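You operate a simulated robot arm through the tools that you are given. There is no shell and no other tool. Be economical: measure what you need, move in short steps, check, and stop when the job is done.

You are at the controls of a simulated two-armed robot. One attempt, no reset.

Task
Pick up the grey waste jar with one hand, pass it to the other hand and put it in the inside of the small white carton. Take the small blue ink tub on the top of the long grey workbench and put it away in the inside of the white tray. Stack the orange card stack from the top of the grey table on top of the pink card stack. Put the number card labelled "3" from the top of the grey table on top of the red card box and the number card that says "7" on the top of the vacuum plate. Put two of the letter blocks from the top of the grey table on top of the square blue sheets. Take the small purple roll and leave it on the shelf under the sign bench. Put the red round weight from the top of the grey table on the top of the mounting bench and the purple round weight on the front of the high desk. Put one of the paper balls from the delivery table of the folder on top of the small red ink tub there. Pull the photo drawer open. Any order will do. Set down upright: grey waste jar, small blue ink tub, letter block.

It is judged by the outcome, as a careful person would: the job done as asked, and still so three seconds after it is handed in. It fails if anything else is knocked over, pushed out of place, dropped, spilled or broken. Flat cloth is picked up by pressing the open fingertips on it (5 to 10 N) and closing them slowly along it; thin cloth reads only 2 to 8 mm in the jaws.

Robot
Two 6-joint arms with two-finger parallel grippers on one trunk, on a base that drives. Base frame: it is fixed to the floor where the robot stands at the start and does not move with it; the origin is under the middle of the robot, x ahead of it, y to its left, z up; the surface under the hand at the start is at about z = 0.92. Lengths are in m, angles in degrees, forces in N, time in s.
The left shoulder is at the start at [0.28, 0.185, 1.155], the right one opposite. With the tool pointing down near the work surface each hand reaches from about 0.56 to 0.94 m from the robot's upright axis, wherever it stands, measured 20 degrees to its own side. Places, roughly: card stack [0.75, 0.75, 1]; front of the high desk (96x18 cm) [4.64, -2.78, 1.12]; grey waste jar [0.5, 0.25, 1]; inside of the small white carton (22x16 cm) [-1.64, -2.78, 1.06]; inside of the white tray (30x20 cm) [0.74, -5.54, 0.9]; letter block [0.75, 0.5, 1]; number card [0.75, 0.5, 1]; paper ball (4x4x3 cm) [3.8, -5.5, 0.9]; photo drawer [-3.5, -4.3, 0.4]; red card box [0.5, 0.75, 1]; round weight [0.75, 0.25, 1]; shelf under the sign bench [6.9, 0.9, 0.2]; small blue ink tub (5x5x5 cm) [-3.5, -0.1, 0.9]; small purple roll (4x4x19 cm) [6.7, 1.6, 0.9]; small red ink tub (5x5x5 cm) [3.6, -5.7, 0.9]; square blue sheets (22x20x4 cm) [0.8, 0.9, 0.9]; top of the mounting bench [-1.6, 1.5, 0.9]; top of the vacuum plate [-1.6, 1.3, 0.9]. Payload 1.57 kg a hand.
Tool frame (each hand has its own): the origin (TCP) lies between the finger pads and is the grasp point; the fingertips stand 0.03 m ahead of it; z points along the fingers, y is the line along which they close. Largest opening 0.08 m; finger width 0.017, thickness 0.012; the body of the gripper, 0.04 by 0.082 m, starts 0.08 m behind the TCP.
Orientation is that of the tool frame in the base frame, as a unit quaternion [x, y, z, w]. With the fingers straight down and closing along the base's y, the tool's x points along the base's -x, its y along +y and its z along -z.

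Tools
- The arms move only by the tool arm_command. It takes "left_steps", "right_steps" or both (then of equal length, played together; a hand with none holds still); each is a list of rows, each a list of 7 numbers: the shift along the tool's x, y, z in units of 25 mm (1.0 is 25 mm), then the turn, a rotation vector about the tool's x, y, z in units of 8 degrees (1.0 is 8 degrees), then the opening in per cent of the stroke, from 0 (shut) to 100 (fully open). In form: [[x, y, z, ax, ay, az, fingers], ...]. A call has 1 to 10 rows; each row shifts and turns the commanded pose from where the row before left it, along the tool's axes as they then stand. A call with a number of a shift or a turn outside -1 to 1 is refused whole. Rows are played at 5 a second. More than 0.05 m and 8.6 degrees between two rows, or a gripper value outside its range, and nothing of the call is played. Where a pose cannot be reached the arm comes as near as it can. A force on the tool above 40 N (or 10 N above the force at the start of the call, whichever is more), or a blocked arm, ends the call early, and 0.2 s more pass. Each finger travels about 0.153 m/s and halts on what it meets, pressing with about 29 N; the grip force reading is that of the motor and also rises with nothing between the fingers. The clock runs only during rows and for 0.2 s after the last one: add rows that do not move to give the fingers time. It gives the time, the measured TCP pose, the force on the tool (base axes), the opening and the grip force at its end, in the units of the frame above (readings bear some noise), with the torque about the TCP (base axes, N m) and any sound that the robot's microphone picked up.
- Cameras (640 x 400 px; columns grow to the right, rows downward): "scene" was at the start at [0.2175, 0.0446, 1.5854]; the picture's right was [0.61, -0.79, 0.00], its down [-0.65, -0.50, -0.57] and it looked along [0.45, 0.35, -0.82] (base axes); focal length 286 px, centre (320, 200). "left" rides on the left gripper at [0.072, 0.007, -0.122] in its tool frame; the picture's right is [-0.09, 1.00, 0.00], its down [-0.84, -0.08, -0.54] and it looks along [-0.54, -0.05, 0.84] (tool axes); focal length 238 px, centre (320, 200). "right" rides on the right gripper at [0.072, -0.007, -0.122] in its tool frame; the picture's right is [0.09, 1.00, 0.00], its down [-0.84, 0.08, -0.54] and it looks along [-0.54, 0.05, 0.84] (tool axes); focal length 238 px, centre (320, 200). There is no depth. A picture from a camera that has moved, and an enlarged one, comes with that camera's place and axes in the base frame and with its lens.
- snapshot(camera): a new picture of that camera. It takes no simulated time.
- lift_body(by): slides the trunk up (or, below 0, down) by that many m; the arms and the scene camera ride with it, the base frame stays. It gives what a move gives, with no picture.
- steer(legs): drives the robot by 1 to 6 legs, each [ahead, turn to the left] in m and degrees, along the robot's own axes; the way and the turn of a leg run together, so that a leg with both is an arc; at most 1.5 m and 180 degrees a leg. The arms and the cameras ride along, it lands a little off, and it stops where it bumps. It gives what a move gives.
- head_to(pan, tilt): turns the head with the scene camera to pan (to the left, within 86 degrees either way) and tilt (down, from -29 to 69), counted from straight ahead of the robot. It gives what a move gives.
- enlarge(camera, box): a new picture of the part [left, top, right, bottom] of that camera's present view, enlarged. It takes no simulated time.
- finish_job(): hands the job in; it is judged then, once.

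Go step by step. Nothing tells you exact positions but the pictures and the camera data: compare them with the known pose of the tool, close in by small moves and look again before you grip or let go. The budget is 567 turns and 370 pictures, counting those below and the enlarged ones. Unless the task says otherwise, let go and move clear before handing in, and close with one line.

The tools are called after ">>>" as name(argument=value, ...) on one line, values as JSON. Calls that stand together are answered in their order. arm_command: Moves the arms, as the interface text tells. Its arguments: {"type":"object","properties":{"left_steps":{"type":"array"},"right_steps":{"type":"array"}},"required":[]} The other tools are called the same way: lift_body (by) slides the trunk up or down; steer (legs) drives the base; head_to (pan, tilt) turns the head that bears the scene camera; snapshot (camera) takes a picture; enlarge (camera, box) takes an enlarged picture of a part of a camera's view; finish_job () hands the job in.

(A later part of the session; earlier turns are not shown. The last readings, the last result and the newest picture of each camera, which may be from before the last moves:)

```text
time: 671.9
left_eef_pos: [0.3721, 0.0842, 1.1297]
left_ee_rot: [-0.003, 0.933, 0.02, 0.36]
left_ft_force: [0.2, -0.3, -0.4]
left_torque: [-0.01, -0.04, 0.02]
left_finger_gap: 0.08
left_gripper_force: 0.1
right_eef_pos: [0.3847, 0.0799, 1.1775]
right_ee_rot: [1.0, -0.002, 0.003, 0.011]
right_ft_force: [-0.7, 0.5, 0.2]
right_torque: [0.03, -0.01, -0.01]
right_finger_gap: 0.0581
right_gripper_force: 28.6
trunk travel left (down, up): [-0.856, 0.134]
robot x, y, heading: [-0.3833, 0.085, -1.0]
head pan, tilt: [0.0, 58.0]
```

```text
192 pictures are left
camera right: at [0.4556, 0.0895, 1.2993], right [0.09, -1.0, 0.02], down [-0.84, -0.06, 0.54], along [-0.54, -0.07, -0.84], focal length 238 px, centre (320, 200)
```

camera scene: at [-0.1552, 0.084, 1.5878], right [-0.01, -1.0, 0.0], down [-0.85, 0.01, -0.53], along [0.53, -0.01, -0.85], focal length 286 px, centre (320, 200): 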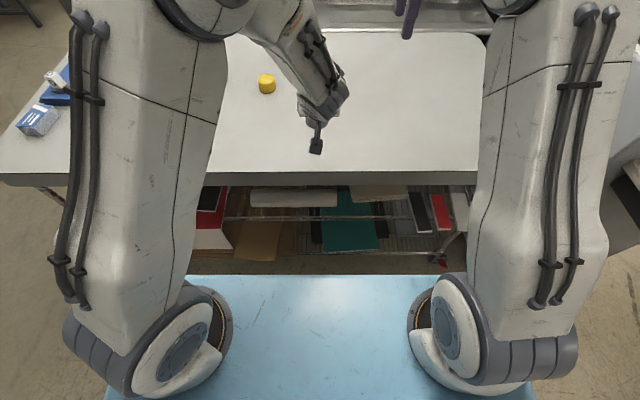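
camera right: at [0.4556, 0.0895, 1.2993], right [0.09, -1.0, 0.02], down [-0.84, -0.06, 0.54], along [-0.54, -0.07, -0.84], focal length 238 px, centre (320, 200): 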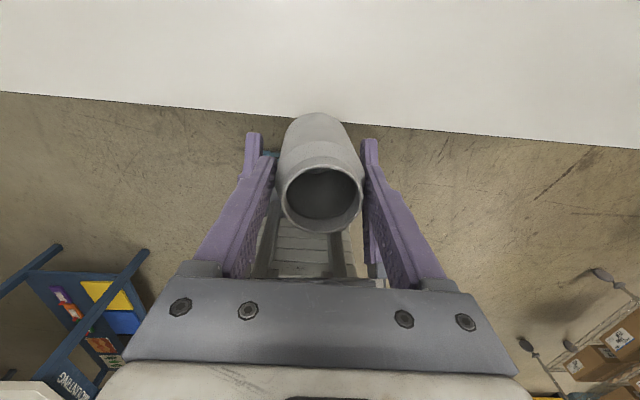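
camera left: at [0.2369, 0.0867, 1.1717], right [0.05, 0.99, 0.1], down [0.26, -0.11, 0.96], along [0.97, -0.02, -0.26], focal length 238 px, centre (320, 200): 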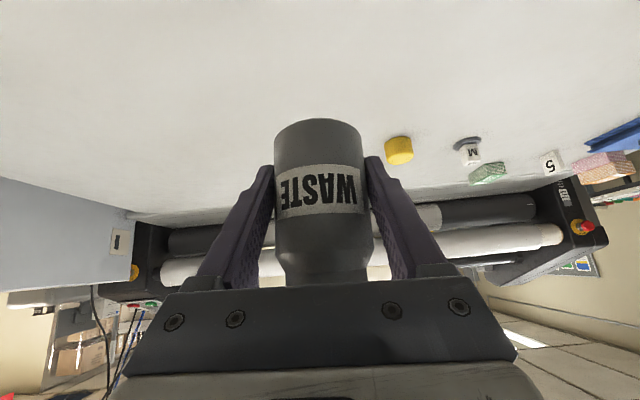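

Release clean. Raise the right hand with the jar straight up away from the left fingers.

>>> arm_command(right_steps=[[0, 0, -0.4, 0, 0, 0, 40], [0, 0, -0.7, 0, 0, 0, 40], [0, 0, -0.8, 0, 0, 0, 40], [0, 0, -0.8, 0, 0, 0, 40], [0, 0, -0.8, 0, 0, 0, 40], [0, 0, -0.8, 0, 0, 0, 40], [0, 0, -0.4, 0, 0, 0, 40], [0, 0, 0, 0, 0, 0, 40]])

>>> snapshot(camera="right")

>>> snapshot(camera="left")

```text
time: 673.7
left_eef_pos: [0.3732, 0.0844, 1.129]
left_ee_rot: [-0.003, 0.933, 0.021, 0.361]
left_ft_force: [-0.5, -0.2, -0.3]
left_torque: [-0.02, -0.02, 0.04]
left_finger_gap: 0.0799
left_gripper_force: 0.1
right_eef_pos: [0.3837, 0.0836, 1.2934]
right_ee_rot: [1.0, -0.001, 0.002, 0.01]
right_ft_force: [0.1, -0.2, -1.5]
right_torque: [0.05, -0.01, 0.01]
right_finger_gap: 0.058
right_gripper_force: 29.1
trunk travel left (down, up): [-0.856, 0.134]
robot x, y, heading: [-0.3843, 0.0883, -0.4]
head pan, tilt: [0.0, 58.0]
```

```text
191 pictures are left
camera right: at [0.4546, 0.0924, 1.4161], right [0.09, -1.0, 0.02], down [-0.84, -0.06, 0.54], along [-0.54, -0.07, -0.84], focal length 238 px, centre (320, 200)
```

right: 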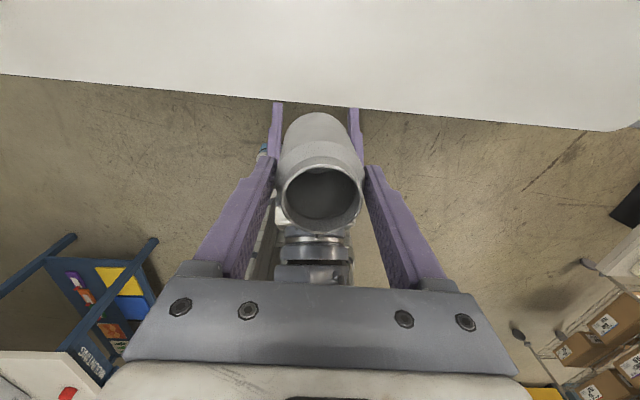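

```text
190 pictures are left
camera left: at [0.2369, 0.0867, 1.1718], right [0.05, 0.99, 0.1], down [0.26, -0.11, 0.96], along [0.97, -0.02, -0.26], focal length 238 px, centre (320, 200)
```

left: 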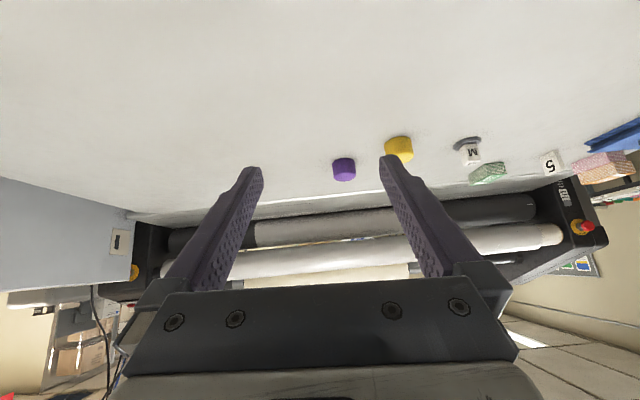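

Hand-over done; the jar is in the right hand. Move it to the right side and un-pitch the left hand.

>>> arm_command(right_steps=[[-0.2, 0.5, 0, 0, 0, 0, 40], [-0.3, 0.8, 0, 0, 0, 0, 40], [-0.4, 0.9, 0, 0, 0, 0, 40], [-0.4, 0.9, 0, 0, 0, 0, 40], [-0.4, 0.9, 0, 0, 0, 0, 40], [-0.4, 0.9, 0, 0, 0, 0, 40], [-0.4, 0.9, 0, 0, 0, 0, 40], [-0.4, 0.9, 0, 0, 0, 0, 40], [-0.3, 0.9, 0, 0, 0, 0, 40], [0, 0.5, 0, 0, 0, 0, 40]])

>>> arm_command(left_steps=[[0, 0, 0, 0, 1, 0, 100], [0, 0, 0, 0, 1, 0, 100], [0, 0, 0, 0, 1, 0, 100], [0, 0, 0, 0, 1, 0, 100], [0, 0, 0, 0, 1, 0, 100], [0, 0, 0, 0, 0.31, 0, 100], [0, 0.5, -0.7, 0, 0, 0, 100], [0, 0.7, -0.7, 0, 0, 0, 100], [0, 0.7, 0, 0, 0, 0, 100], [0, 0.7, 0, 0, 0, 0, 100]])

```text
time: 675.9
left_eef_pos: [0.3734, 0.0832, 1.1294]
left_ee_rot: [-0.003, 0.932, 0.02, 0.361]
left_ft_force: [-0.3, 0.2, 0.4]
left_torque: [-0.01, -0.01, 0.01]
left_finger_gap: 0.0802
left_gripper_force: 0.1
right_eef_pos: [0.2971, -0.0639, 1.2958]
right_ee_rot: [1.0, -0.006, 0.003, 0.015]
right_ft_force: [-0.4, 0.3, -1.6]
right_torque: [-0.01, 0.0, -0.03]
right_finger_gap: 0.058
right_gripper_force: 29.2
right hand out of reach, approached as far as the arm can: row 8, 9, 10
trunk travel left (down, up): [-0.856, 0.134]
robot x, y, heading: [-0.3847, 0.0818, -0.5]
head pan, tilt: [0.0, 58.0]
```

```text
time: 678.1
left_eef_pos: [0.3701, 0.149, 1.1686]
left_ee_rot: [-0.01, 1.0, 0.017, -0.002]
left_ft_force: [0.8, -0.2, 0.3]
left_torque: [0.05, -0.02, 0.02]
left_finger_gap: 0.08
left_gripper_force: 0.2
right_eef_pos: [0.2962, -0.0646, 1.2957]
right_ee_rot: [1.0, -0.006, 0.004, 0.015]
right_ft_force: [0.0, 0.0, -0.9]
right_torque: [0.03, -0.02, -0.03]
right_finger_gap: 0.0577
right_gripper_force: 29.0
trunk travel left (down, up): [-0.856, 0.134]
robot x, y, heading: [-0.3851, 0.087, -0.7]
head pan, tilt: [0.0, 58.0]
```

Spin the right wrist back to its neutral roll (the jar is round), to regain reach.

>>> arm_command(right_steps=[[0, 0, 0, 0, 0, 1, 40], [0, 0, 0, 0, 0, 1, 40], [0, 0, 0, 0, 0, 1, 40], [0, 0, 0, 0, 0, 1, 40], [0, 0, 0, 0, 0, 1, 40], [0, 0, 0, 0, 0, 1, 40], [0, 0, 0, 0, 0, 1, 40], [0, 0, 0, 0, 0, 1, 40], [0, 0, 0, 0, 0, 1, 40], [0, 0, 0, 0, 0, 1, 40]])

>>> arm_command(right_steps=[[0, 0, 0, 0, 0, 1, 40], [0, 0, 0, 0, 0, 1, 40], [0, 0, 0, 0, 0, 1, 40], [0, 0, 0, 0, 0, 1, 40], [0, 0, 0, 0, 0, 1, 40], [0, 0, 0, 0, 0, 1, 40], [0, 0, 0, 0, 0, 1, 40], [0, 0, 0, 0, 0, 1, 40], [0, 0, 0, 0, 0, 1, 40], [0, 0, 0, 0, 0, 1, 40]])

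>>> arm_command(right_steps=[[0, -0.8, 0, 0, 0, 1, 40], [0, -0.8, 0, 0, 0, 1, 40], [0, -0.8, 0, 0, 0, 0.5, 40], [0, -0.8, 0, 0, 0, 0, 40], [0, 0, 0, 0, 0, 0, 40]])

>>> snapshot(camera="right")

```text
time: 680.3
left_eef_pos: [0.3708, 0.1486, 1.1689]
left_ee_rot: [-0.009, 1.0, 0.018, -0.003]
left_ft_force: [-0.4, 0.0, -0.5]
left_torque: [0.02, -0.01, 0.01]
left_finger_gap: 0.0796
left_gripper_force: 0.0
right_eef_pos: [0.2971, -0.0637, 1.2956]
right_ee_rot: [0.764, -0.645, 0.01, 0.006]
right_ft_force: [0.2, 0.0, -2.2]
right_torque: [-0.02, 0.0, 0.0]
right_finger_gap: 0.0575
right_gripper_force: 29.1
trunk travel left (down, up): [-0.856, 0.134]
robot x, y, heading: [-0.3845, 0.086, -0.5]
head pan, tilt: [0.0, 58.0]
```

```text
time: 682.5
left_eef_pos: [0.3707, 0.1488, 1.1696]
left_ee_rot: [-0.009, 1.0, 0.017, -0.002]
left_ft_force: [0.3, -0.3, 0.6]
left_torque: [0.0, 0.0, 0.0]
left_finger_gap: 0.08
left_gripper_force: 0.0
right_eef_pos: [0.2981, -0.0641, 1.2961]
right_ee_rot: [-0.172, 0.985, -0.012, 0.001]
right_ft_force: [1.3, -0.1, -0.9]
right_torque: [0.0, -0.02, 0.0]
right_finger_gap: 0.0578
right_gripper_force: 29.1
trunk travel left (down, up): [-0.856, 0.134]
robot x, y, heading: [-0.3812, 0.0854, -0.3]
head pan, tilt: [0.0, 58.0]
```

```text
time: 683.7
left_eef_pos: [0.3699, 0.1479, 1.1696]
left_ee_rot: [-0.009, 1.0, 0.018, -0.002]
left_ft_force: [0.1, -0.8, 0.5]
left_torque: [0.02, -0.04, 0.0]
left_finger_gap: 0.0799
left_gripper_force: 0.0
right_eef_pos: [0.3122, -0.1435, 1.2977]
right_ee_rot: [0.001, 1.0, -0.01, 0.002]
right_ft_force: [0.6, -0.1, -0.3]
right_torque: [-0.03, -0.03, 0.0]
right_finger_gap: 0.0572
right_gripper_force: 28.7
trunk travel left (down, up): [-0.856, 0.134]
robot x, y, heading: [-0.384, 0.0839, -0.7]
head pan, tilt: [0.0, 58.0]
```

```text
189 pictures are left
camera right: at [0.2378, -0.1483, 1.4203], right [-0.09, 1.0, -0.02], down [0.83, 0.09, 0.54], along [0.54, 0.03, -0.84], focal length 238 px, centre (320, 200)
```

right: 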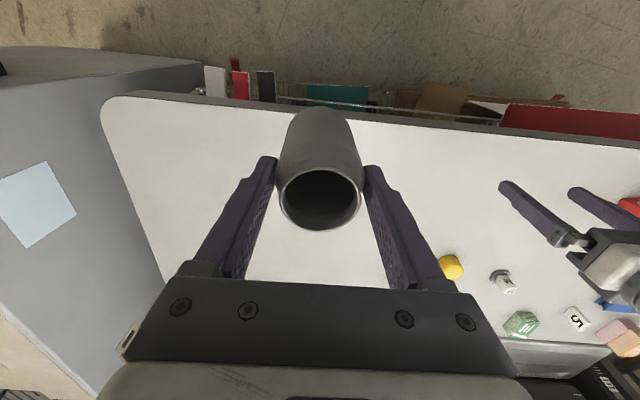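

Now advance to the table and take the purple weight with the left hand.

>>> steer(legs=[[0.36, 0.5]])

>>> snapshot(camera="left")

```text
time: 686.0
left_eef_pos: [0.731, 0.1473, 1.1688]
left_ee_rot: [-0.011, 1.0, 0.017, -0.003]
left_ft_force: [-0.2, 0.1, -0.4]
left_torque: [0.03, 0.0, 0.0]
left_finger_gap: 0.0801
left_gripper_force: 0.0
right_eef_pos: [0.6713, -0.1452, 1.2989]
right_ee_rot: [-0.001, 1.0, -0.01, 0.002]
right_ft_force: [0.8, 0.2, -1.0]
right_torque: [0.0, -0.01, 0.01]
right_finger_gap: 0.0574
right_gripper_force: 29.2
trunk travel left (down, up): [-0.856, 0.134]
robot x, y, heading: [-0.0248, 0.0806, -0.2]
head pan, tilt: [0.0, 58.0]
```

```text
188 pictures are left
camera left: at [0.6585, 0.148, 1.2915], right [0.07, 1.0, 0.04], down [0.84, -0.08, 0.54], along [0.54, -0.01, -0.84], focal length 238 px, centre (320, 200)
```

left: 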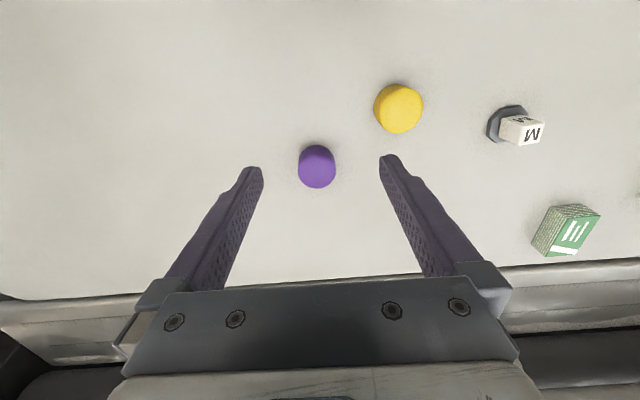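

>>> arm_command(left_steps=[[-0.9, -0.04, 0, 0, 0, 0, 100], [-0.9, -0.04, 0, 0, 0, 0, 100], [-0.9, -0.04, 0.5, 0, 0, 0, 100], [-0.86, -0.04, 1, 0, 0, 0, 100], [0, 0, 1, 0, 0, 0, 100], [0, 0, 1, 0, 0, 0, 100], [0, 0, 1, 0, 0, 0, 100], [0, 0, 1, 0, 0, 0, 100], [0, 0, 1, 0, 0, 0, 100], [0, 0, 0, 0, 0, 0, 100]])

>>> snapshot(camera="left")

```text
time: 688.2
left_eef_pos: [0.8193, 0.1509, 1.0047]
left_ee_rot: [-0.011, 1.0, 0.017, -0.001]
left_ft_force: [0.8, 0.1, -0.4]
left_torque: [0.03, 0.0, -0.01]
left_finger_gap: 0.0796
left_gripper_force: 0.1
right_eef_pos: [0.6704, -0.1455, 1.2989]
right_ee_rot: [-0.001, 1.0, -0.01, 0.002]
right_ft_force: [-0.5, 0.6, -0.9]
right_torque: [-0.03, 0.02, -0.03]
right_finger_gap: 0.0572
right_gripper_force: 29.1
trunk travel left (down, up): [-0.856, 0.134]
robot x, y, heading: [-0.0218, 0.0814, -0.2]
head pan, tilt: [0.0, 58.0]
```

```text
187 pictures are left
camera left: at [0.748, 0.1518, 1.1268], right [0.07, 1.0, 0.04], down [0.84, -0.08, 0.54], along [0.54, -0.01, -0.84], focal length 238 px, centre (320, 200)
```

left: 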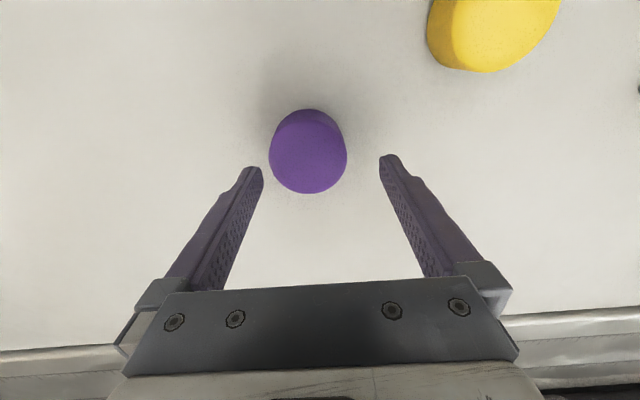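

>>> arm_command(left_steps=[[0.08, -0.35, 0.6, 0, 0, 0, 100], [0, 0, 0.7, 0, 0, 0, 100], [0, 0, 0.7, 0, 0, 0, 100], [0, 0, 0, 0, 0, 0, 70], [0, 0, 0, 0, 0, 0, 30], [0, 0, 0, 0, 0, 0, 0], [0, 0, 0, 0, 0, 0, 0], [0, 0, -0.2, 0, 0, 0, 0], [0, 0, -0.4, 0, 0, 0, 0], [0, 0, -0.4, 0, 0, 0, 0]])

>>> snapshot(camera="left")

```text
time: 690.4
left_eef_pos: [0.8166, 0.1424, 0.9803]
left_ee_rot: [-0.012, 1.0, 0.018, -0.002]
left_ft_force: [-0.2, 0.2, -3.7]
left_torque: [0.04, 0.02, -0.01]
left_finger_gap: 0.059
left_gripper_force: 28.9
right_eef_pos: [0.6713, -0.1445, 1.2991]
right_ee_rot: [-0.001, 1.0, -0.01, 0.003]
right_ft_force: [0.7, -0.8, -1.7]
right_torque: [0.0, 0.0, 0.01]
right_finger_gap: 0.057
right_gripper_force: 28.8
trunk travel left (down, up): [-0.856, 0.134]
robot x, y, heading: [-0.023, 0.0815, -0.5]
head pan, tilt: [0.0, 58.0]
```

```text
186 pictures are left
camera left: at [0.7448, 0.1434, 1.103], right [0.07, 1.0, 0.04], down [0.84, -0.08, 0.54], along [0.54, -0.01, -0.84], focal length 238 px, centre (320, 200)
```

left: 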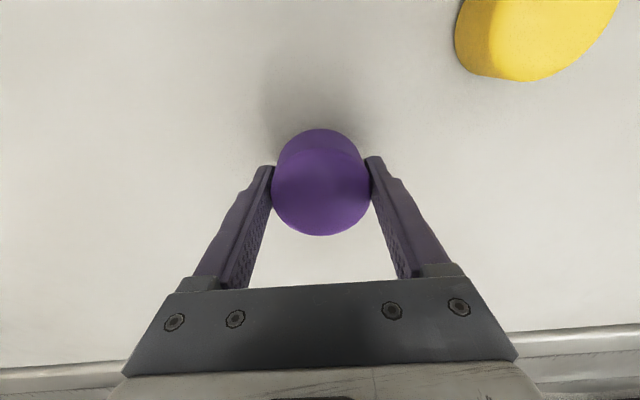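

Purple weight held. Lift, tuck, and drive the western lane toward the rack with the carton.

>>> arm_command(left_steps=[[0, 0, -1, 0, 0, 0, 0], [0, 0, -1, 0, 0, 0, 0], [0, 0, -1, 0, 0, 0, 0], [0, 0, -1, 0, 0, 0, 0], [0, 0, -1, 0, 0, 0, 0], [0, 0, -1, 0, 0, 0, 0], [0, 0, -1, 0, 0, 0, 0], [0, 0, -1, 0, 0, 0, 0], [0, 0, -1, 0, 0, 0, 0], [1, 0.3, -1, 0, 0, 0, 0]])

>>> arm_command(left_steps=[[1, 0.3, 0, 0, 0, 0, 0], [1, 0.3, 0, 0, 0, 0, 0], [1, 0.3, 0, 0, 0, 0, 0], [1, 0.3, 0, 0, 0, 0, 0], [1, 0.3, 0, 0, 0, 0, 0], [1, 0.3, 0, 0, 0, 0, 0], [1, 0.3, 0, 0, 0, 0, 0], [1, 0.3, 0, 0, 0, 0, 0]])

>>> steer(legs=[[-0.45, 0], [0, 180], [1.48, 0], [0, 73], [1.5, 0], [0, 17]])

```text
time: 692.6
left_eef_pos: [0.7926, 0.1407, 1.2298]
left_ee_rot: [-0.011, 1.0, 0.017, -0.003]
left_ft_force: [-0.1, 0.4, -2.8]
left_torque: [-0.02, 0.02, 0.03]
left_finger_gap: 0.0588
left_gripper_force: 29.0
right_eef_pos: [0.6711, -0.1443, 1.2991]
right_ee_rot: [0.0, 1.0, -0.011, 0.002]
right_ft_force: [-1.1, 0.3, -0.4]
right_torque: [-0.01, 0.01, -0.03]
right_finger_gap: 0.0574
right_gripper_force: 29.1
trunk travel left (down, up): [-0.856, 0.134]
robot x, y, heading: [-0.0239, 0.0793, -0.4]
head pan, tilt: [0.0, 58.0]
```

```text
time: 694.4
left_eef_pos: [0.5917, 0.1949, 1.2336]
left_ee_rot: [-0.011, 1.0, 0.017, -0.002]
left_ft_force: [-0.1, 0.0, -4.1]
left_torque: [0.03, -0.02, 0.05]
left_finger_gap: 0.0589
left_gripper_force: 29.0
right_eef_pos: [0.6713, -0.1451, 1.299]
right_ee_rot: [-0.001, 1.0, -0.011, 0.002]
right_ft_force: [0.1, 0.2, -1.2]
right_torque: [0.05, 0.01, -0.02]
right_finger_gap: 0.0572
right_gripper_force: 29.0
trunk travel left (down, up): [-0.856, 0.134]
robot x, y, heading: [-0.0224, 0.0834, -0.4]
head pan, tilt: [0.0, 58.0]
```

```text
time: 722.5
left_eef_pos: [-2.3502, -1.9008, 1.2341]
left_ee_rot: [0.712, 0.702, 0.014, 0.011]
left_ft_force: [0.2, 0.8, -3.2]
left_torque: [0.01, -0.01, -0.01]
left_finger_gap: 0.0585
left_gripper_force: 29.0
right_eef_pos: [-2.6942, -1.968, 1.2984]
right_ee_rot: [0.72, 0.694, -0.009, -0.006]
right_ft_force: [-0.5, -0.6, -1.6]
right_torque: [-0.02, 0.01, 0.02]
right_finger_gap: 0.057
right_gripper_force: 28.7
trunk travel left (down, up): [-0.856, 0.134]
robot x, y, heading: [-2.4386, -1.2785, -92.8]
head pan, tilt: [0.0, 58.0]
```

>>> steer(legs=[[0, 2.8], [1.5, 0], [0.6, 0], [0, 90]])

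>>> head_to(pan=45, tilt=25)

>>> snapshot(camera="scene")

```text
time: 737.3
left_eef_pos: [-1.8108, -3.2462, 1.234]
left_ee_rot: [-0.03, 0.999, 0.018, -0.003]
left_ft_force: [0.2, 0.1, -2.9]
left_torque: [-0.02, 0.05, -0.01]
left_finger_gap: 0.0588
left_gripper_force: 29.1
right_eef_pos: [-1.7179, -3.5834, 1.2976]
right_ee_rot: [-0.02, 1.0, -0.01, 0.003]
right_ft_force: [0.1, -0.5, -1.6]
right_torque: [0.0, 0.0, -0.05]
right_finger_gap: 0.057
right_gripper_force: 29.2
trunk travel left (down, up): [-0.856, 0.134]
robot x, y, heading: [-2.4242, -3.3825, 1.5]
head pan, tilt: [0.0, 58.0]
```

```text
time: 738.4
left_eef_pos: [-1.8101, -3.2465, 1.2345]
left_ee_rot: [-0.03, 0.999, 0.018, -0.002]
left_ft_force: [-0.1, 0.1, -4.1]
left_torque: [0.05, 0.01, -0.01]
left_finger_gap: 0.0586
left_gripper_force: 28.9
right_eef_pos: [-1.7186, -3.5829, 1.2985]
right_ee_rot: [-0.019, 1.0, -0.011, 0.003]
right_ft_force: [0.0, -0.7, -0.2]
right_torque: [0.01, 0.02, -0.02]
right_finger_gap: 0.0573
right_gripper_force: 29.3
trunk travel left (down, up): [-0.856, 0.134]
robot x, y, heading: [-2.4215, -3.3826, 1.9]
head pan, tilt: [45.0, 25.0]
```

```text
185 pictures are left
camera scene: at [-2.1977, -3.3091, 1.6354], right [0.73, -0.69, 0.0], down [-0.29, -0.31, -0.91], along [0.62, 0.66, -0.42], focal length 286 px, centre (320, 200)
```

scene: 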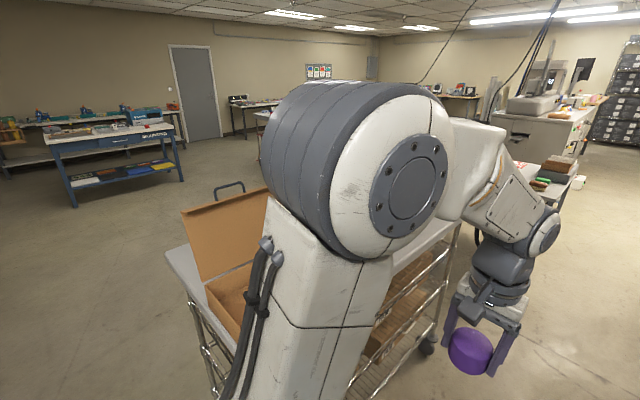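

>>> steer(legs=[[0, -32], [0.74, 0], [0, 120]])

>>> head_to(pan=0, tilt=35)

>>> snapshot(camera="scene")

```text
time: 748.9
left_eef_pos: [-1.8608, -3.1395, 1.2326]
left_ee_rot: [-0.704, 0.71, 0.011, -0.013]
left_ft_force: [-0.1, -0.3, -3.1]
left_torque: [-0.04, 0.01, 0.0]
left_finger_gap: 0.0585
left_gripper_force: 29.0
right_eef_pos: [-1.5197, -3.0703, 1.2989]
right_ee_rot: [-0.698, 0.716, -0.007, 0.009]
right_ft_force: [0.2, -0.2, -1.0]
right_torque: [-0.03, 0.01, 0.05]
right_finger_gap: 0.0569
right_gripper_force: 29.0
trunk travel left (down, up): [-0.856, 0.134]
robot x, y, heading: [-1.7668, -3.7591, 88.2]
head pan, tilt: [45.0, 25.0]
```

```text
time: 750.0
left_eef_pos: [-1.8619, -3.1385, 1.2329]
left_ee_rot: [-0.704, 0.71, 0.011, -0.015]
left_ft_force: [-1.1, 0.0, -3.1]
left_torque: [-0.03, -0.02, -0.01]
left_finger_gap: 0.0583
left_gripper_force: 29.0
right_eef_pos: [-1.5195, -3.07, 1.2988]
right_ee_rot: [-0.697, 0.717, -0.006, 0.009]
right_ft_force: [0.2, 0.2, -1.4]
right_torque: [-0.03, 0.0, 0.02]
right_finger_gap: 0.0565
right_gripper_force: 29.4
trunk travel left (down, up): [-0.856, 0.134]
robot x, y, heading: [-1.7651, -3.7561, 88.0]
head pan, tilt: [0.0, 35.0]
```

```text
184 pictures are left
camera scene: at [-1.7577, -3.5092, 1.6197], right [1.0, -0.04, 0.0], down [-0.02, -0.57, -0.82], along [0.03, 0.82, -0.57], focal length 286 px, centre (320, 200)
```

scene: 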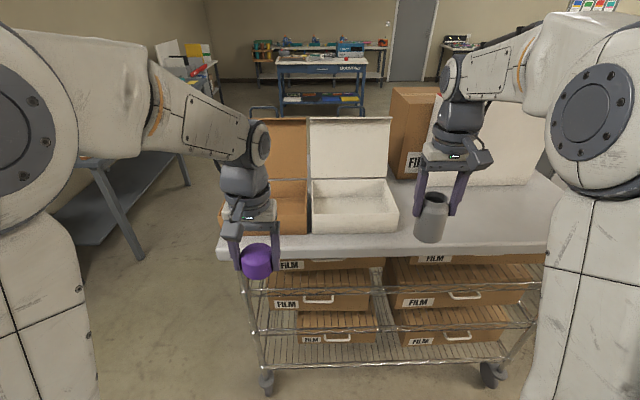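

The white carton: x≈−1.75…−1.49, y≈−2.80…−2.61, walls z 1.0–1.09, lid standing at the back. Drive 0.3 m forward.

>>> steer(legs=[[0.28, 1.5]])

>>> head_to(pan=-10, tilt=50)

>>> snapshot(camera="scene")

>>> snapshot(camera="right")

```text
time: 752.0
left_eef_pos: [-1.873, -2.8628, 1.2339]
left_ee_rot: [0.715, -0.699, -0.011, 0.014]
left_ft_force: [0.0, -0.2, -3.8]
left_torque: [-0.03, 0.0, -0.03]
left_finger_gap: 0.0587
left_gripper_force: 29.2
right_eef_pos: [-1.5344, -2.7839, 1.2995]
right_ee_rot: [-0.707, 0.707, -0.005, 0.01]
right_ft_force: [0.8, -0.4, -1.0]
right_torque: [0.01, -0.04, 0.02]
right_finger_gap: 0.0569
right_gripper_force: 28.8
trunk travel left (down, up): [-0.856, 0.134]
robot x, y, heading: [-1.7608, -3.4758, 89.8]
head pan, tilt: [0.0, 35.0]
```

```text
time: 752.8
left_eef_pos: [-1.8735, -2.8624, 1.2334]
left_ee_rot: [0.714, -0.7, -0.01, 0.014]
left_ft_force: [0.5, 0.1, -3.6]
left_torque: [-0.03, -0.01, 0.02]
left_finger_gap: 0.0584
left_gripper_force: 29.5
right_eef_pos: [-1.5339, -2.7855, 1.2997]
right_ee_rot: [0.707, -0.707, 0.005, -0.008]
right_ft_force: [-0.3, 0.5, -1.0]
right_torque: [0.01, 0.0, 0.03]
right_finger_gap: 0.0568
right_gripper_force: 28.8
trunk travel left (down, up): [-0.856, 0.134]
robot x, y, heading: [-1.758, -3.4764, 89.7]
head pan, tilt: [-10.0, 50.0]
```

```text
183 pictures are left
camera scene: at [-1.7457, -3.2425, 1.598], right [0.98, -0.18, 0.0], down [-0.14, -0.75, -0.64], along [0.12, 0.63, -0.77], focal length 286 px, centre (320, 200)
```

scene: 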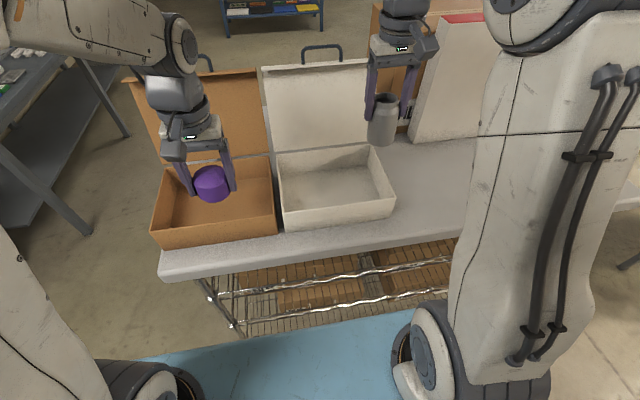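

```text
182 pictures are left
camera right: at [-1.5286, -2.8572, 1.4202], right [-1.0, -0.09, -0.02], down [-0.09, 0.83, 0.54], along [-0.03, 0.54, -0.84], focal length 238 px, centre (320, 200)
```

right: 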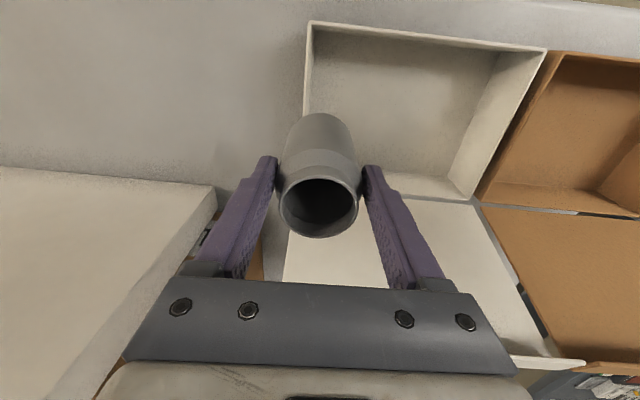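

The carton interior is centred at ≈[-1.645, -2.775]. Move the jar over it.

>>> arm_command(right_steps=[[-0.08, 0.6, 0, 0, 0, 0, 40], [-0.08, 0.9, 0, 0, 0, 0, 40], [-0.08, 0.9, 0, 0, 0, 0, 40], [-0.08, 0.9, 0, 0, 0, 0, 40], [-0.08, 0.75, 0, 0, 0, 0, 40], [-0.02, 0.4, 0, 0, 0, 0, 40], [0, 0, 0, 0, 0, 0, 40]])

>>> snapshot(camera="right")

>>> snapshot(camera="scene")

```text
time: 754.4
left_eef_pos: [-1.8728, -2.8634, 1.2337]
left_ee_rot: [0.714, -0.7, -0.011, 0.014]
left_ft_force: [0.7, -0.3, -3.0]
left_torque: [-0.03, 0.01, 0.03]
left_finger_gap: 0.0588
left_gripper_force: 29.0
right_eef_pos: [-1.6436, -2.7723, 1.2965]
right_ee_rot: [-0.707, 0.707, -0.006, 0.009]
right_ft_force: [0.1, -0.8, -1.0]
right_torque: [0.02, 0.02, 0.06]
right_finger_gap: 0.0568
right_gripper_force: 29.3
trunk travel left (down, up): [-0.856, 0.134]
robot x, y, heading: [-1.7573, -3.4816, 89.9]
head pan, tilt: [-10.0, 50.0]
```

```text
181 pictures are left
camera right: at [-1.6395, -2.8459, 1.4171], right [-1.0, -0.09, -0.02], down [-0.09, 0.83, 0.54], along [-0.03, 0.54, -0.84], focal length 238 px, centre (320, 200)
```

right: 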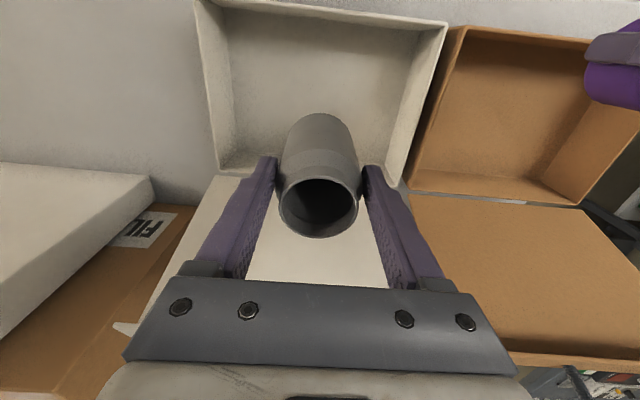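

```text
180 pictures are left
camera scene: at [-1.7457, -3.2426, 1.598], right [0.98, -0.18, 0.0], down [-0.14, -0.75, -0.64], along [0.12, 0.63, -0.77], focal length 286 px, centre (320, 200)
```

scene: 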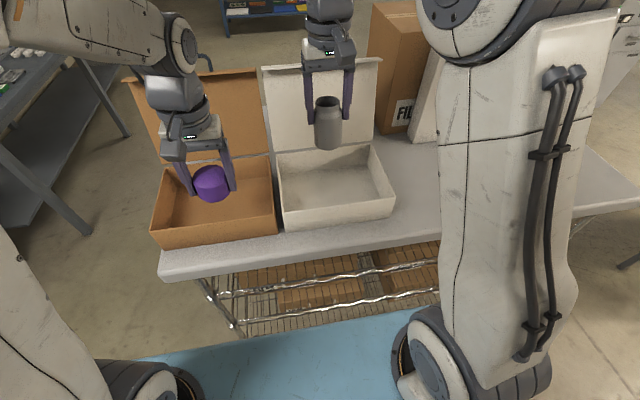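

Centred. Lower into the carton.

>>> arm_command(right_steps=[[0, 0, 0.6, 0, 0, 0, 40], [0, 0, 0.9, 0, 0, 0, 40], [0, 0, 0.9, 0, 0, 0, 40], [0, 0, 0.9, 0, 0, 0, 40], [0, 0, 0.9, 0, 0, 0, 40], [0, 0, 0.9, 0, 0, 0, 40], [0, 0, 0.9, 0, 0, 0, 40], [0, 0, 0.4, 0, 0, 0, 40], [0, 0, 0, 0, 0, 0, 40]])

>>> snapshot(camera="right")

>>> snapshot(camera="scene")

```text
time: 756.4
left_eef_pos: [-1.8734, -2.8648, 1.2335]
left_ee_rot: [0.714, -0.7, -0.011, 0.014]
left_ft_force: [-0.1, -0.1, -3.9]
left_torque: [-0.02, -0.02, 0.0]
left_finger_gap: 0.0586
left_gripper_force: 29.2
right_eef_pos: [-1.6405, -2.7716, 1.1376]
right_ee_rot: [-0.707, 0.708, -0.004, 0.01]
right_ft_force: [2.1, 0.3, 13.7]
right_torque: [0.35, 0.01, -0.09]
right_finger_gap: 0.0567
right_gripper_force: 29.1
trunk travel left (down, up): [-0.856, 0.134]
robot x, y, heading: [-1.7611, -3.4789, 89.6]
head pan, tilt: [-10.0, 50.0]
```

```text
179 pictures are left
camera right: at [-1.6357, -2.8454, 1.2585], right [-1.0, -0.09, -0.02], down [-0.09, 0.83, 0.55], along [-0.03, 0.55, -0.84], focal length 238 px, centre (320, 200)
```

right: 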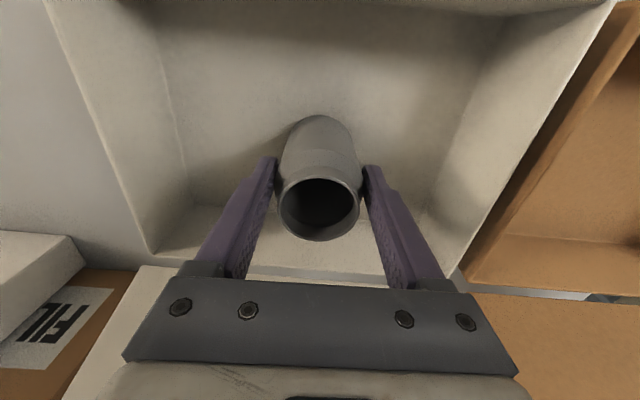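

```text
178 pictures are left
camera scene: at [-1.7455, -3.2437, 1.5981], right [0.98, -0.18, 0.0], down [-0.14, -0.75, -0.64], along [0.12, 0.63, -0.77], focal length 286 px, centre (320, 200)
```

scene: 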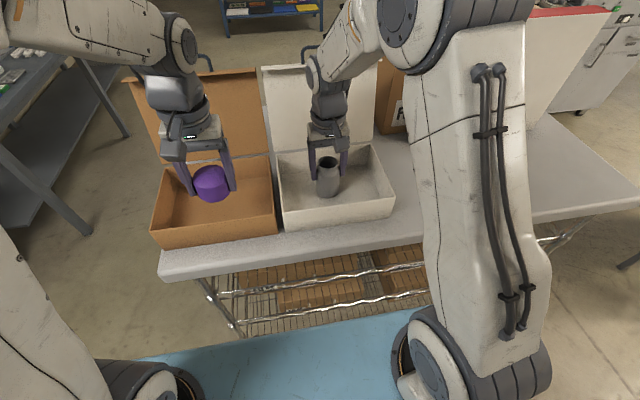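

The jar has touched the carton floor (z≈1.055). Ease off, open and rise.

>>> arm_command(right_steps=[[0, 0, -0.1, 0, 0, 0, 40], [0, 0, 0, 0, 0, 0, 80], [0, 0, 0, 0, 0, 0, 100], [0, 0, 0, 0, 0, 0, 100], [0, 0, -0.4, 0, 0, 0, 100], [0, 0, -0.8, 0, 0, 0, 100], [0, 0, -1, 0, 0, 0, 100], [0, 0, -1, 0, 0, 0, 100], [0, 0, -1, 0, 0, 0, 100], [0, 0, -1, 0, 0, 0, 100]])

>>> snapshot(camera="right")

```text
time: 758.6
left_eef_pos: [-1.8736, -2.8629, 1.2332]
left_ee_rot: [0.714, -0.699, -0.011, 0.013]
left_ft_force: [-0.6, 0.3, -3.5]
left_torque: [0.0, 0.02, 0.03]
left_finger_gap: 0.0587
left_gripper_force: 28.5
right_eef_pos: [-1.643, -2.772, 1.2695]
right_ee_rot: [-0.707, 0.707, -0.007, 0.009]
right_ft_force: [0.0, -0.2, -1.0]
right_torque: [0.01, -0.01, 0.03]
right_finger_gap: 0.0801
right_gripper_force: 0.1
trunk travel left (down, up): [-0.856, 0.134]
robot x, y, heading: [-1.7617, -3.4796, 89.7]
head pan, tilt: [-10.0, 50.0]
```

```text
177 pictures are left
camera right: at [-1.6381, -2.8455, 1.3911], right [-1.0, -0.09, -0.02], down [-0.09, 0.83, 0.54], along [-0.03, 0.54, -0.84], focal length 238 px, centre (320, 200)
```

right: 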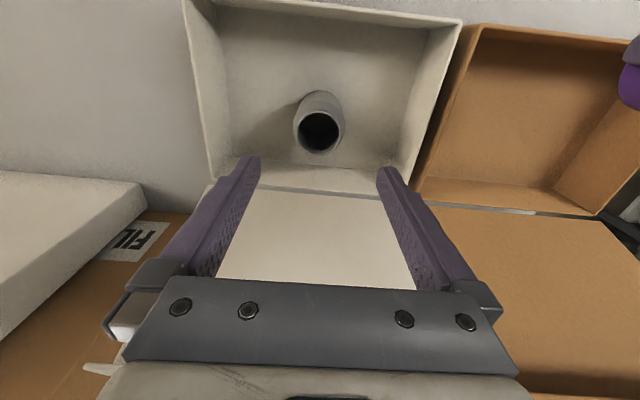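

The jar stands in the carton. Now the purple weight to the high desk: retract, raise the trunk, and go through the gap again.

>>> arm_command(right_steps=[[0.5, 0, -1, 0, 0, 0, 100], [1, 0, 0, 0, 0, 0, 100], [1, 0, 0, 0, 0, 0, 100], [1, 0, 0, 0, 0, 0, 100], [1, 0, 0, 0, 0, 0, 100]], left_steps=[[0.5, 0, 0, 0, 0, 0, 0], [0.5, 0, 0, 0, 0, 0, 0], [0.5, 0, 0, 0, 0, 0, 0], [0, 0, 0, 0, 0, 0, 0], [0, 0, 0, 0, 0, 0, 0]])

>>> steer(legs=[[-0.33, 0]])

>>> lift_body(by=0.13)

>>> steer(legs=[[0, -60], [0.71, 0]])

```text
time: 759.8
left_eef_pos: [-1.872, -2.8993, 1.2344]
left_ee_rot: [0.714, -0.7, -0.012, 0.013]
left_ft_force: [0.5, -0.8, -3.1]
left_torque: [-0.02, -0.01, 0.04]
left_finger_gap: 0.0586
left_gripper_force: 28.8
right_eef_pos: [-1.6456, -2.8858, 1.2934]
right_ee_rot: [0.707, -0.707, 0.005, -0.009]
right_ft_force: [-0.1, 0.4, -0.1]
right_torque: [-0.03, 0.01, 0.01]
right_finger_gap: 0.0799
right_gripper_force: 0.0
trunk travel left (down, up): [-0.856, 0.134]
robot x, y, heading: [-1.7589, -3.4767, 89.4]
head pan, tilt: [-10.0, 50.0]
```

```text
time: 762.0
left_eef_pos: [-1.8761, -3.2376, 1.2329]
left_ee_rot: [0.716, -0.698, -0.011, 0.014]
left_ft_force: [0.1, -0.6, -3.5]
left_torque: [-0.01, 0.01, 0.02]
left_finger_gap: 0.0587
left_gripper_force: 28.8
right_eef_pos: [-1.6492, -3.2232, 1.294]
right_ee_rot: [0.708, -0.706, 0.005, -0.01]
right_ft_force: [-0.6, 0.1, -0.2]
right_torque: [0.0, -0.02, 0.0]
right_finger_gap: 0.0802
right_gripper_force: 0.0
trunk travel left (down, up): [-0.856, 0.134]
robot x, y, heading: [-1.7637, -3.8168, 89.7]
head pan, tilt: [-10.0, 50.0]
```

```text
time: 763.6
left_eef_pos: [-1.8763, -3.2383, 1.3627]
left_ee_rot: [0.715, -0.698, -0.011, 0.013]
left_ft_force: [-0.7, 0.2, -3.4]
left_torque: [-0.06, -0.03, 0.01]
left_finger_gap: 0.0583
left_gripper_force: 29.0
right_eef_pos: [-1.6491, -3.2244, 1.4245]
right_ee_rot: [0.709, -0.706, 0.006, -0.01]
right_ft_force: [1.1, 0.0, -0.2]
right_torque: [0.01, -0.01, -0.03]
right_finger_gap: 0.0799
right_gripper_force: 0.1
trunk travel left (down, up): [-0.986, 0.004]
robot x, y, heading: [-1.7614, -3.8165, 89.7]
head pan, tilt: [-10.0, 50.0]
```

```text
time: 770.0
left_eef_pos: [-0.7205, -3.0709, 1.3621]
left_ee_rot: [-0.276, 0.961, 0.017, -0.006]
left_ft_force: [0.5, 0.4, -3.5]
left_torque: [0.02, 0.04, 0.02]
left_finger_gap: 0.0585
left_gripper_force: 29.4
right_eef_pos: [-0.592, -3.2581, 1.4249]
right_ee_rot: [-0.266, 0.964, -0.01, 0.006]
right_ft_force: [-0.1, -0.3, 0.3]
right_torque: [0.01, 0.0, 0.04]
right_finger_gap: 0.0801
right_gripper_force: 0.1
trunk travel left (down, up): [-0.986, 0.004]
robot x, y, heading: [-1.161, -3.4622, 30.5]
head pan, tilt: [-10.0, 50.0]
```

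>>> steer(legs=[[0, -30.1], [0.75, 0]])

```text
time: 775.6
left_eef_pos: [0.1861, -3.3414, 1.3628]
left_ee_rot: [-0.015, 1.0, 0.018, -0.002]
left_ft_force: [-0.2, -0.3, -3.4]
left_torque: [0.03, 0.01, 0.0]
left_finger_gap: 0.0587
left_gripper_force: 28.8
right_eef_pos: [0.2026, -3.5693, 1.4243]
right_ee_rot: [-0.005, 1.0, -0.011, 0.003]
right_ft_force: [0.5, 0.9, 0.3]
right_torque: [-0.03, 0.0, -0.04]
right_finger_gap: 0.0801
right_gripper_force: 0.0
trunk travel left (down, up): [-0.986, 0.004]
robot x, y, heading: [-0.3921, -3.4592, 0.1]
head pan, tilt: [-10.0, 50.0]
```

>>> steer(legs=[[0.7, 0.2]])

>>> steer(legs=[[0.8, 0]])

>>> steer(legs=[[0.7, 0]])

>>> head_to(pan=0, tilt=20)

>>> snapshot(camera="scene")

```text
time: 779.4
left_eef_pos: [0.8657, -3.3413, 1.3628]
left_ee_rot: [-0.014, 1.0, 0.018, -0.001]
left_ft_force: [-0.2, 0.3, -3.9]
left_torque: [0.0, 0.03, -0.01]
left_finger_gap: 0.0585
left_gripper_force: 29.5
right_eef_pos: [0.883, -3.5688, 1.4244]
right_ee_rot: [-0.004, 1.0, -0.01, 0.003]
right_ft_force: [0.2, -0.4, -0.3]
right_torque: [-0.01, -0.03, 0.01]
right_finger_gap: 0.0801
right_gripper_force: 0.1
trunk travel left (down, up): [-0.986, 0.004]
robot x, y, heading: [0.2886, -3.46, 0.0]
head pan, tilt: [-10.0, 50.0]
```

```text
time: 783.6
left_eef_pos: [1.6532, -3.3488, 1.3636]
left_ee_rot: [-0.011, 1.0, 0.018, -0.002]
left_ft_force: [0.2, -0.7, -4.0]
left_torque: [0.02, 0.04, 0.01]
left_finger_gap: 0.0588
left_gripper_force: 28.6
right_eef_pos: [1.6679, -3.5776, 1.4251]
right_ee_rot: [0.0, 1.0, -0.011, 0.003]
right_ft_force: [-0.3, 0.5, -0.9]
right_torque: [0.0, -0.05, 0.05]
right_finger_gap: 0.0801
right_gripper_force: 0.0
trunk travel left (down, up): [-0.986, 0.004]
robot x, y, heading: [1.0754, -3.461, -0.5]
head pan, tilt: [-10.0, 50.0]
```

```text
time: 787.4
left_eef_pos: [2.3516, -3.3658, 1.3628]
left_ee_rot: [-0.003, 1.0, 0.017, -0.002]
left_ft_force: [0.3, -0.3, -2.8]
left_torque: [-0.02, 0.04, -0.01]
left_finger_gap: 0.0584
left_gripper_force: 29.1
right_eef_pos: [2.3622, -3.5947, 1.4239]
right_ee_rot: [0.007, 1.0, -0.011, 0.002]
right_ft_force: [0.7, 0.0, 0.7]
right_torque: [0.0, 0.01, 0.01]
right_finger_gap: 0.08
right_gripper_force: 0.0
trunk travel left (down, up): [-0.986, 0.004]
robot x, y, heading: [1.7687, -3.4713, -1.3]
head pan, tilt: [-10.0, 50.0]
```

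```text
time: 788.4
left_eef_pos: [2.3505, -3.367, 1.3641]
left_ee_rot: [-0.004, 1.0, 0.017, -0.001]
left_ft_force: [-0.6, -0.4, -3.7]
left_torque: [0.0, 0.04, 0.02]
left_finger_gap: 0.0585
left_gripper_force: 29.1
right_eef_pos: [2.3625, -3.5931, 1.4244]
right_ee_rot: [0.006, 1.0, -0.012, 0.002]
right_ft_force: [0.5, 0.4, -0.5]
right_torque: [0.01, 0.05, -0.02]
right_finger_gap: 0.08
right_gripper_force: 0.1
trunk travel left (down, up): [-0.986, 0.004]
robot x, y, heading: [1.772, -3.4717, -1.0]
head pan, tilt: [0.0, 20.0]
```

```text
176 pictures are left
camera scene: at [2.0251, -3.4744, 1.7735], right [-0.02, -1.0, 0.0], down [-0.34, 0.01, -0.94], along [0.94, -0.02, -0.34], focal length 286 px, centre (320, 200)
```

scene: 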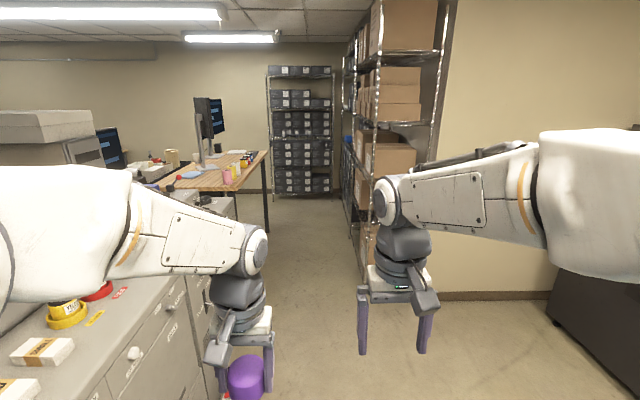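

The high wooden desk is ahead-left around x 4.2–5, y≈-2.8, with an aisle beside it. I'll check the floor near the console before advancing.

>>> head_to(pan=10, tilt=45)

>>> snapshot(camera="scene")

>>> enlarge(camera="scene", box=[150, 0, 450, 180])

```text
time: 789.3
left_eef_pos: [2.3518, -3.3664, 1.3623]
left_ee_rot: [-0.003, 1.0, 0.018, -0.003]
left_ft_force: [-0.1, -0.1, -3.5]
left_torque: [-0.01, -0.01, -0.02]
left_finger_gap: 0.0585
left_gripper_force: 29.0
right_eef_pos: [2.3633, -3.5938, 1.4243]
right_ee_rot: [0.007, 1.0, -0.011, 0.002]
right_ft_force: [0.0, 0.0, 0.1]
right_torque: [-0.03, -0.02, 0.01]
right_finger_gap: 0.0802
right_gripper_force: 0.0
trunk travel left (down, up): [-0.986, 0.004]
robot x, y, heading: [1.7705, -3.4684, -1.4]
head pan, tilt: [10.0, 45.0]
```

```text
175 pictures are left
camera scene: at [2.0123, -3.46, 1.735], right [0.15, -0.99, 0.0], down [-0.7, -0.11, -0.71], along [0.7, 0.11, -0.71], focal length 286 px, centre (320, 200)
```

scene: 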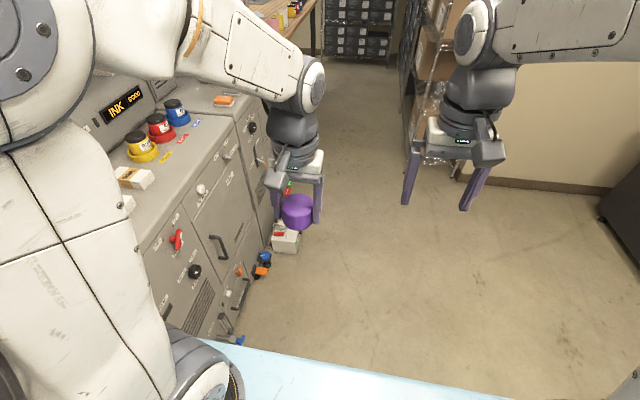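

```text
2.13 times, centred on (300, 90) of scene
camera zoom: at [2.0123, -3.46, 1.735], right [0.15, -0.99, 0.0], down [-0.7, -0.11, -0.71], along [0.7, 0.11, -0.71], focal length 610 px, centre (363, 435)
```

zoom: 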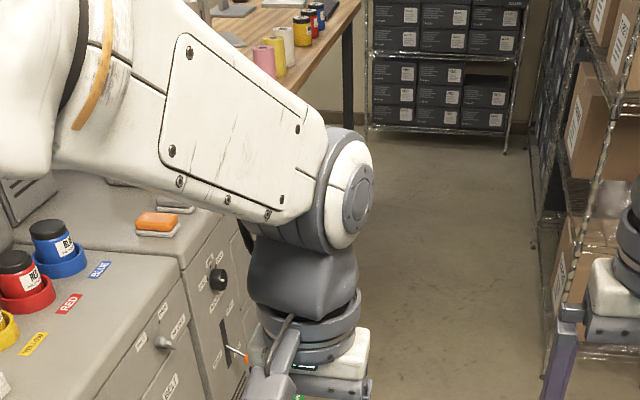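

>>> steer(legs=[[0, -3], [1.35, 0], [0, 14], [0.7, 0]])

>>> head_to(pan=30, tilt=35)

>>> snapshot(camera="scene")

>>> head_to(pan=-40, tilt=35)

>>> snapshot(camera="scene")

```text
time: 800.6
left_eef_pos: [4.3392, -3.2579, 1.3644]
left_ee_rot: [-0.094, 0.995, 0.017, -0.003]
left_ft_force: [-0.1, -0.1, -3.1]
left_torque: [-0.01, 0.03, 0.0]
left_finger_gap: 0.0584
left_gripper_force: 28.7
right_eef_pos: [4.3922, -3.4784, 1.4251]
right_ee_rot: [-0.084, 0.996, -0.01, 0.003]
right_ft_force: [0.4, 0.2, -0.1]
right_torque: [-0.04, -0.03, -0.03]
right_finger_gap: 0.08
right_gripper_force: 0.1
trunk travel left (down, up): [-0.986, 0.004]
robot x, y, heading: [3.7883, -3.4644, 9.1]
head pan, tilt: [10.0, 45.0]
```

```text
time: 801.5
left_eef_pos: [4.3397, -3.2574, 1.3627]
left_ee_rot: [-0.094, 0.995, 0.017, -0.003]
left_ft_force: [0.0, -0.2, -2.9]
left_torque: [-0.01, 0.05, 0.0]
left_finger_gap: 0.0586
left_gripper_force: 28.5
right_eef_pos: [4.3925, -3.4795, 1.4249]
right_ee_rot: [-0.084, 0.996, -0.01, 0.003]
right_ft_force: [-0.6, 0.5, -0.5]
right_torque: [-0.02, -0.01, 0.01]
right_finger_gap: 0.0801
right_gripper_force: 0.0
trunk travel left (down, up): [-0.986, 0.004]
robot x, y, heading: [3.7881, -3.4627, 9.1]
head pan, tilt: [30.0, 35.0]
```

```text
173 pictures are left
camera scene: at [4.0147, -3.3827, 1.7497], right [0.63, -0.78, 0.0], down [-0.44, -0.36, -0.82], along [0.63, 0.52, -0.57], focal length 286 px, centre (320, 200)
```

scene: 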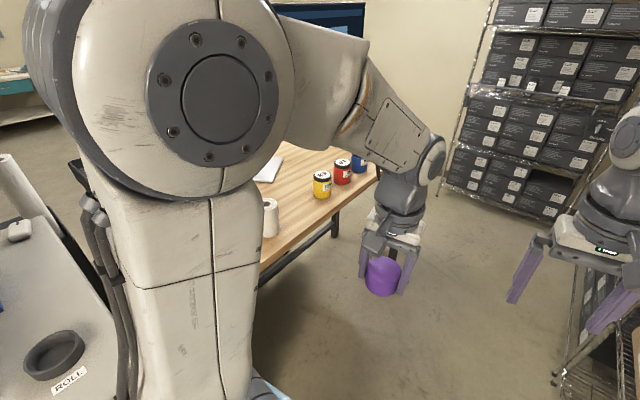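

```text
time: 802.9
left_eef_pos: [4.339, -3.2583, 1.3634]
left_ee_rot: [-0.095, 0.995, 0.017, -0.004]
left_ft_force: [-0.6, -0.2, -3.0]
left_torque: [0.01, 0.03, -0.01]
left_finger_gap: 0.0585
left_gripper_force: 28.6
right_eef_pos: [4.3914, -3.4798, 1.4244]
right_ee_rot: [-0.084, 0.996, -0.01, 0.004]
right_ft_force: [-0.9, -0.2, 0.9]
right_torque: [-0.02, 0.0, -0.02]
right_finger_gap: 0.0799
right_gripper_force: 0.1
trunk travel left (down, up): [-0.986, 0.004]
robot x, y, heading: [3.7888, -3.4629, 9.3]
head pan, tilt: [-40.0, 35.0]
```

```text
172 pictures are left
camera scene: at [4.0222, -3.4834, 1.7497], right [-0.51, -0.86, 0.0], down [-0.49, 0.29, -0.82], along [0.7, -0.42, -0.57], focal length 286 px, centre (320, 200)
```

scene: 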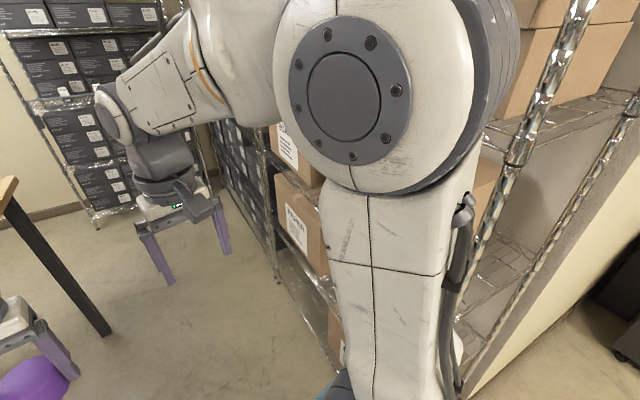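

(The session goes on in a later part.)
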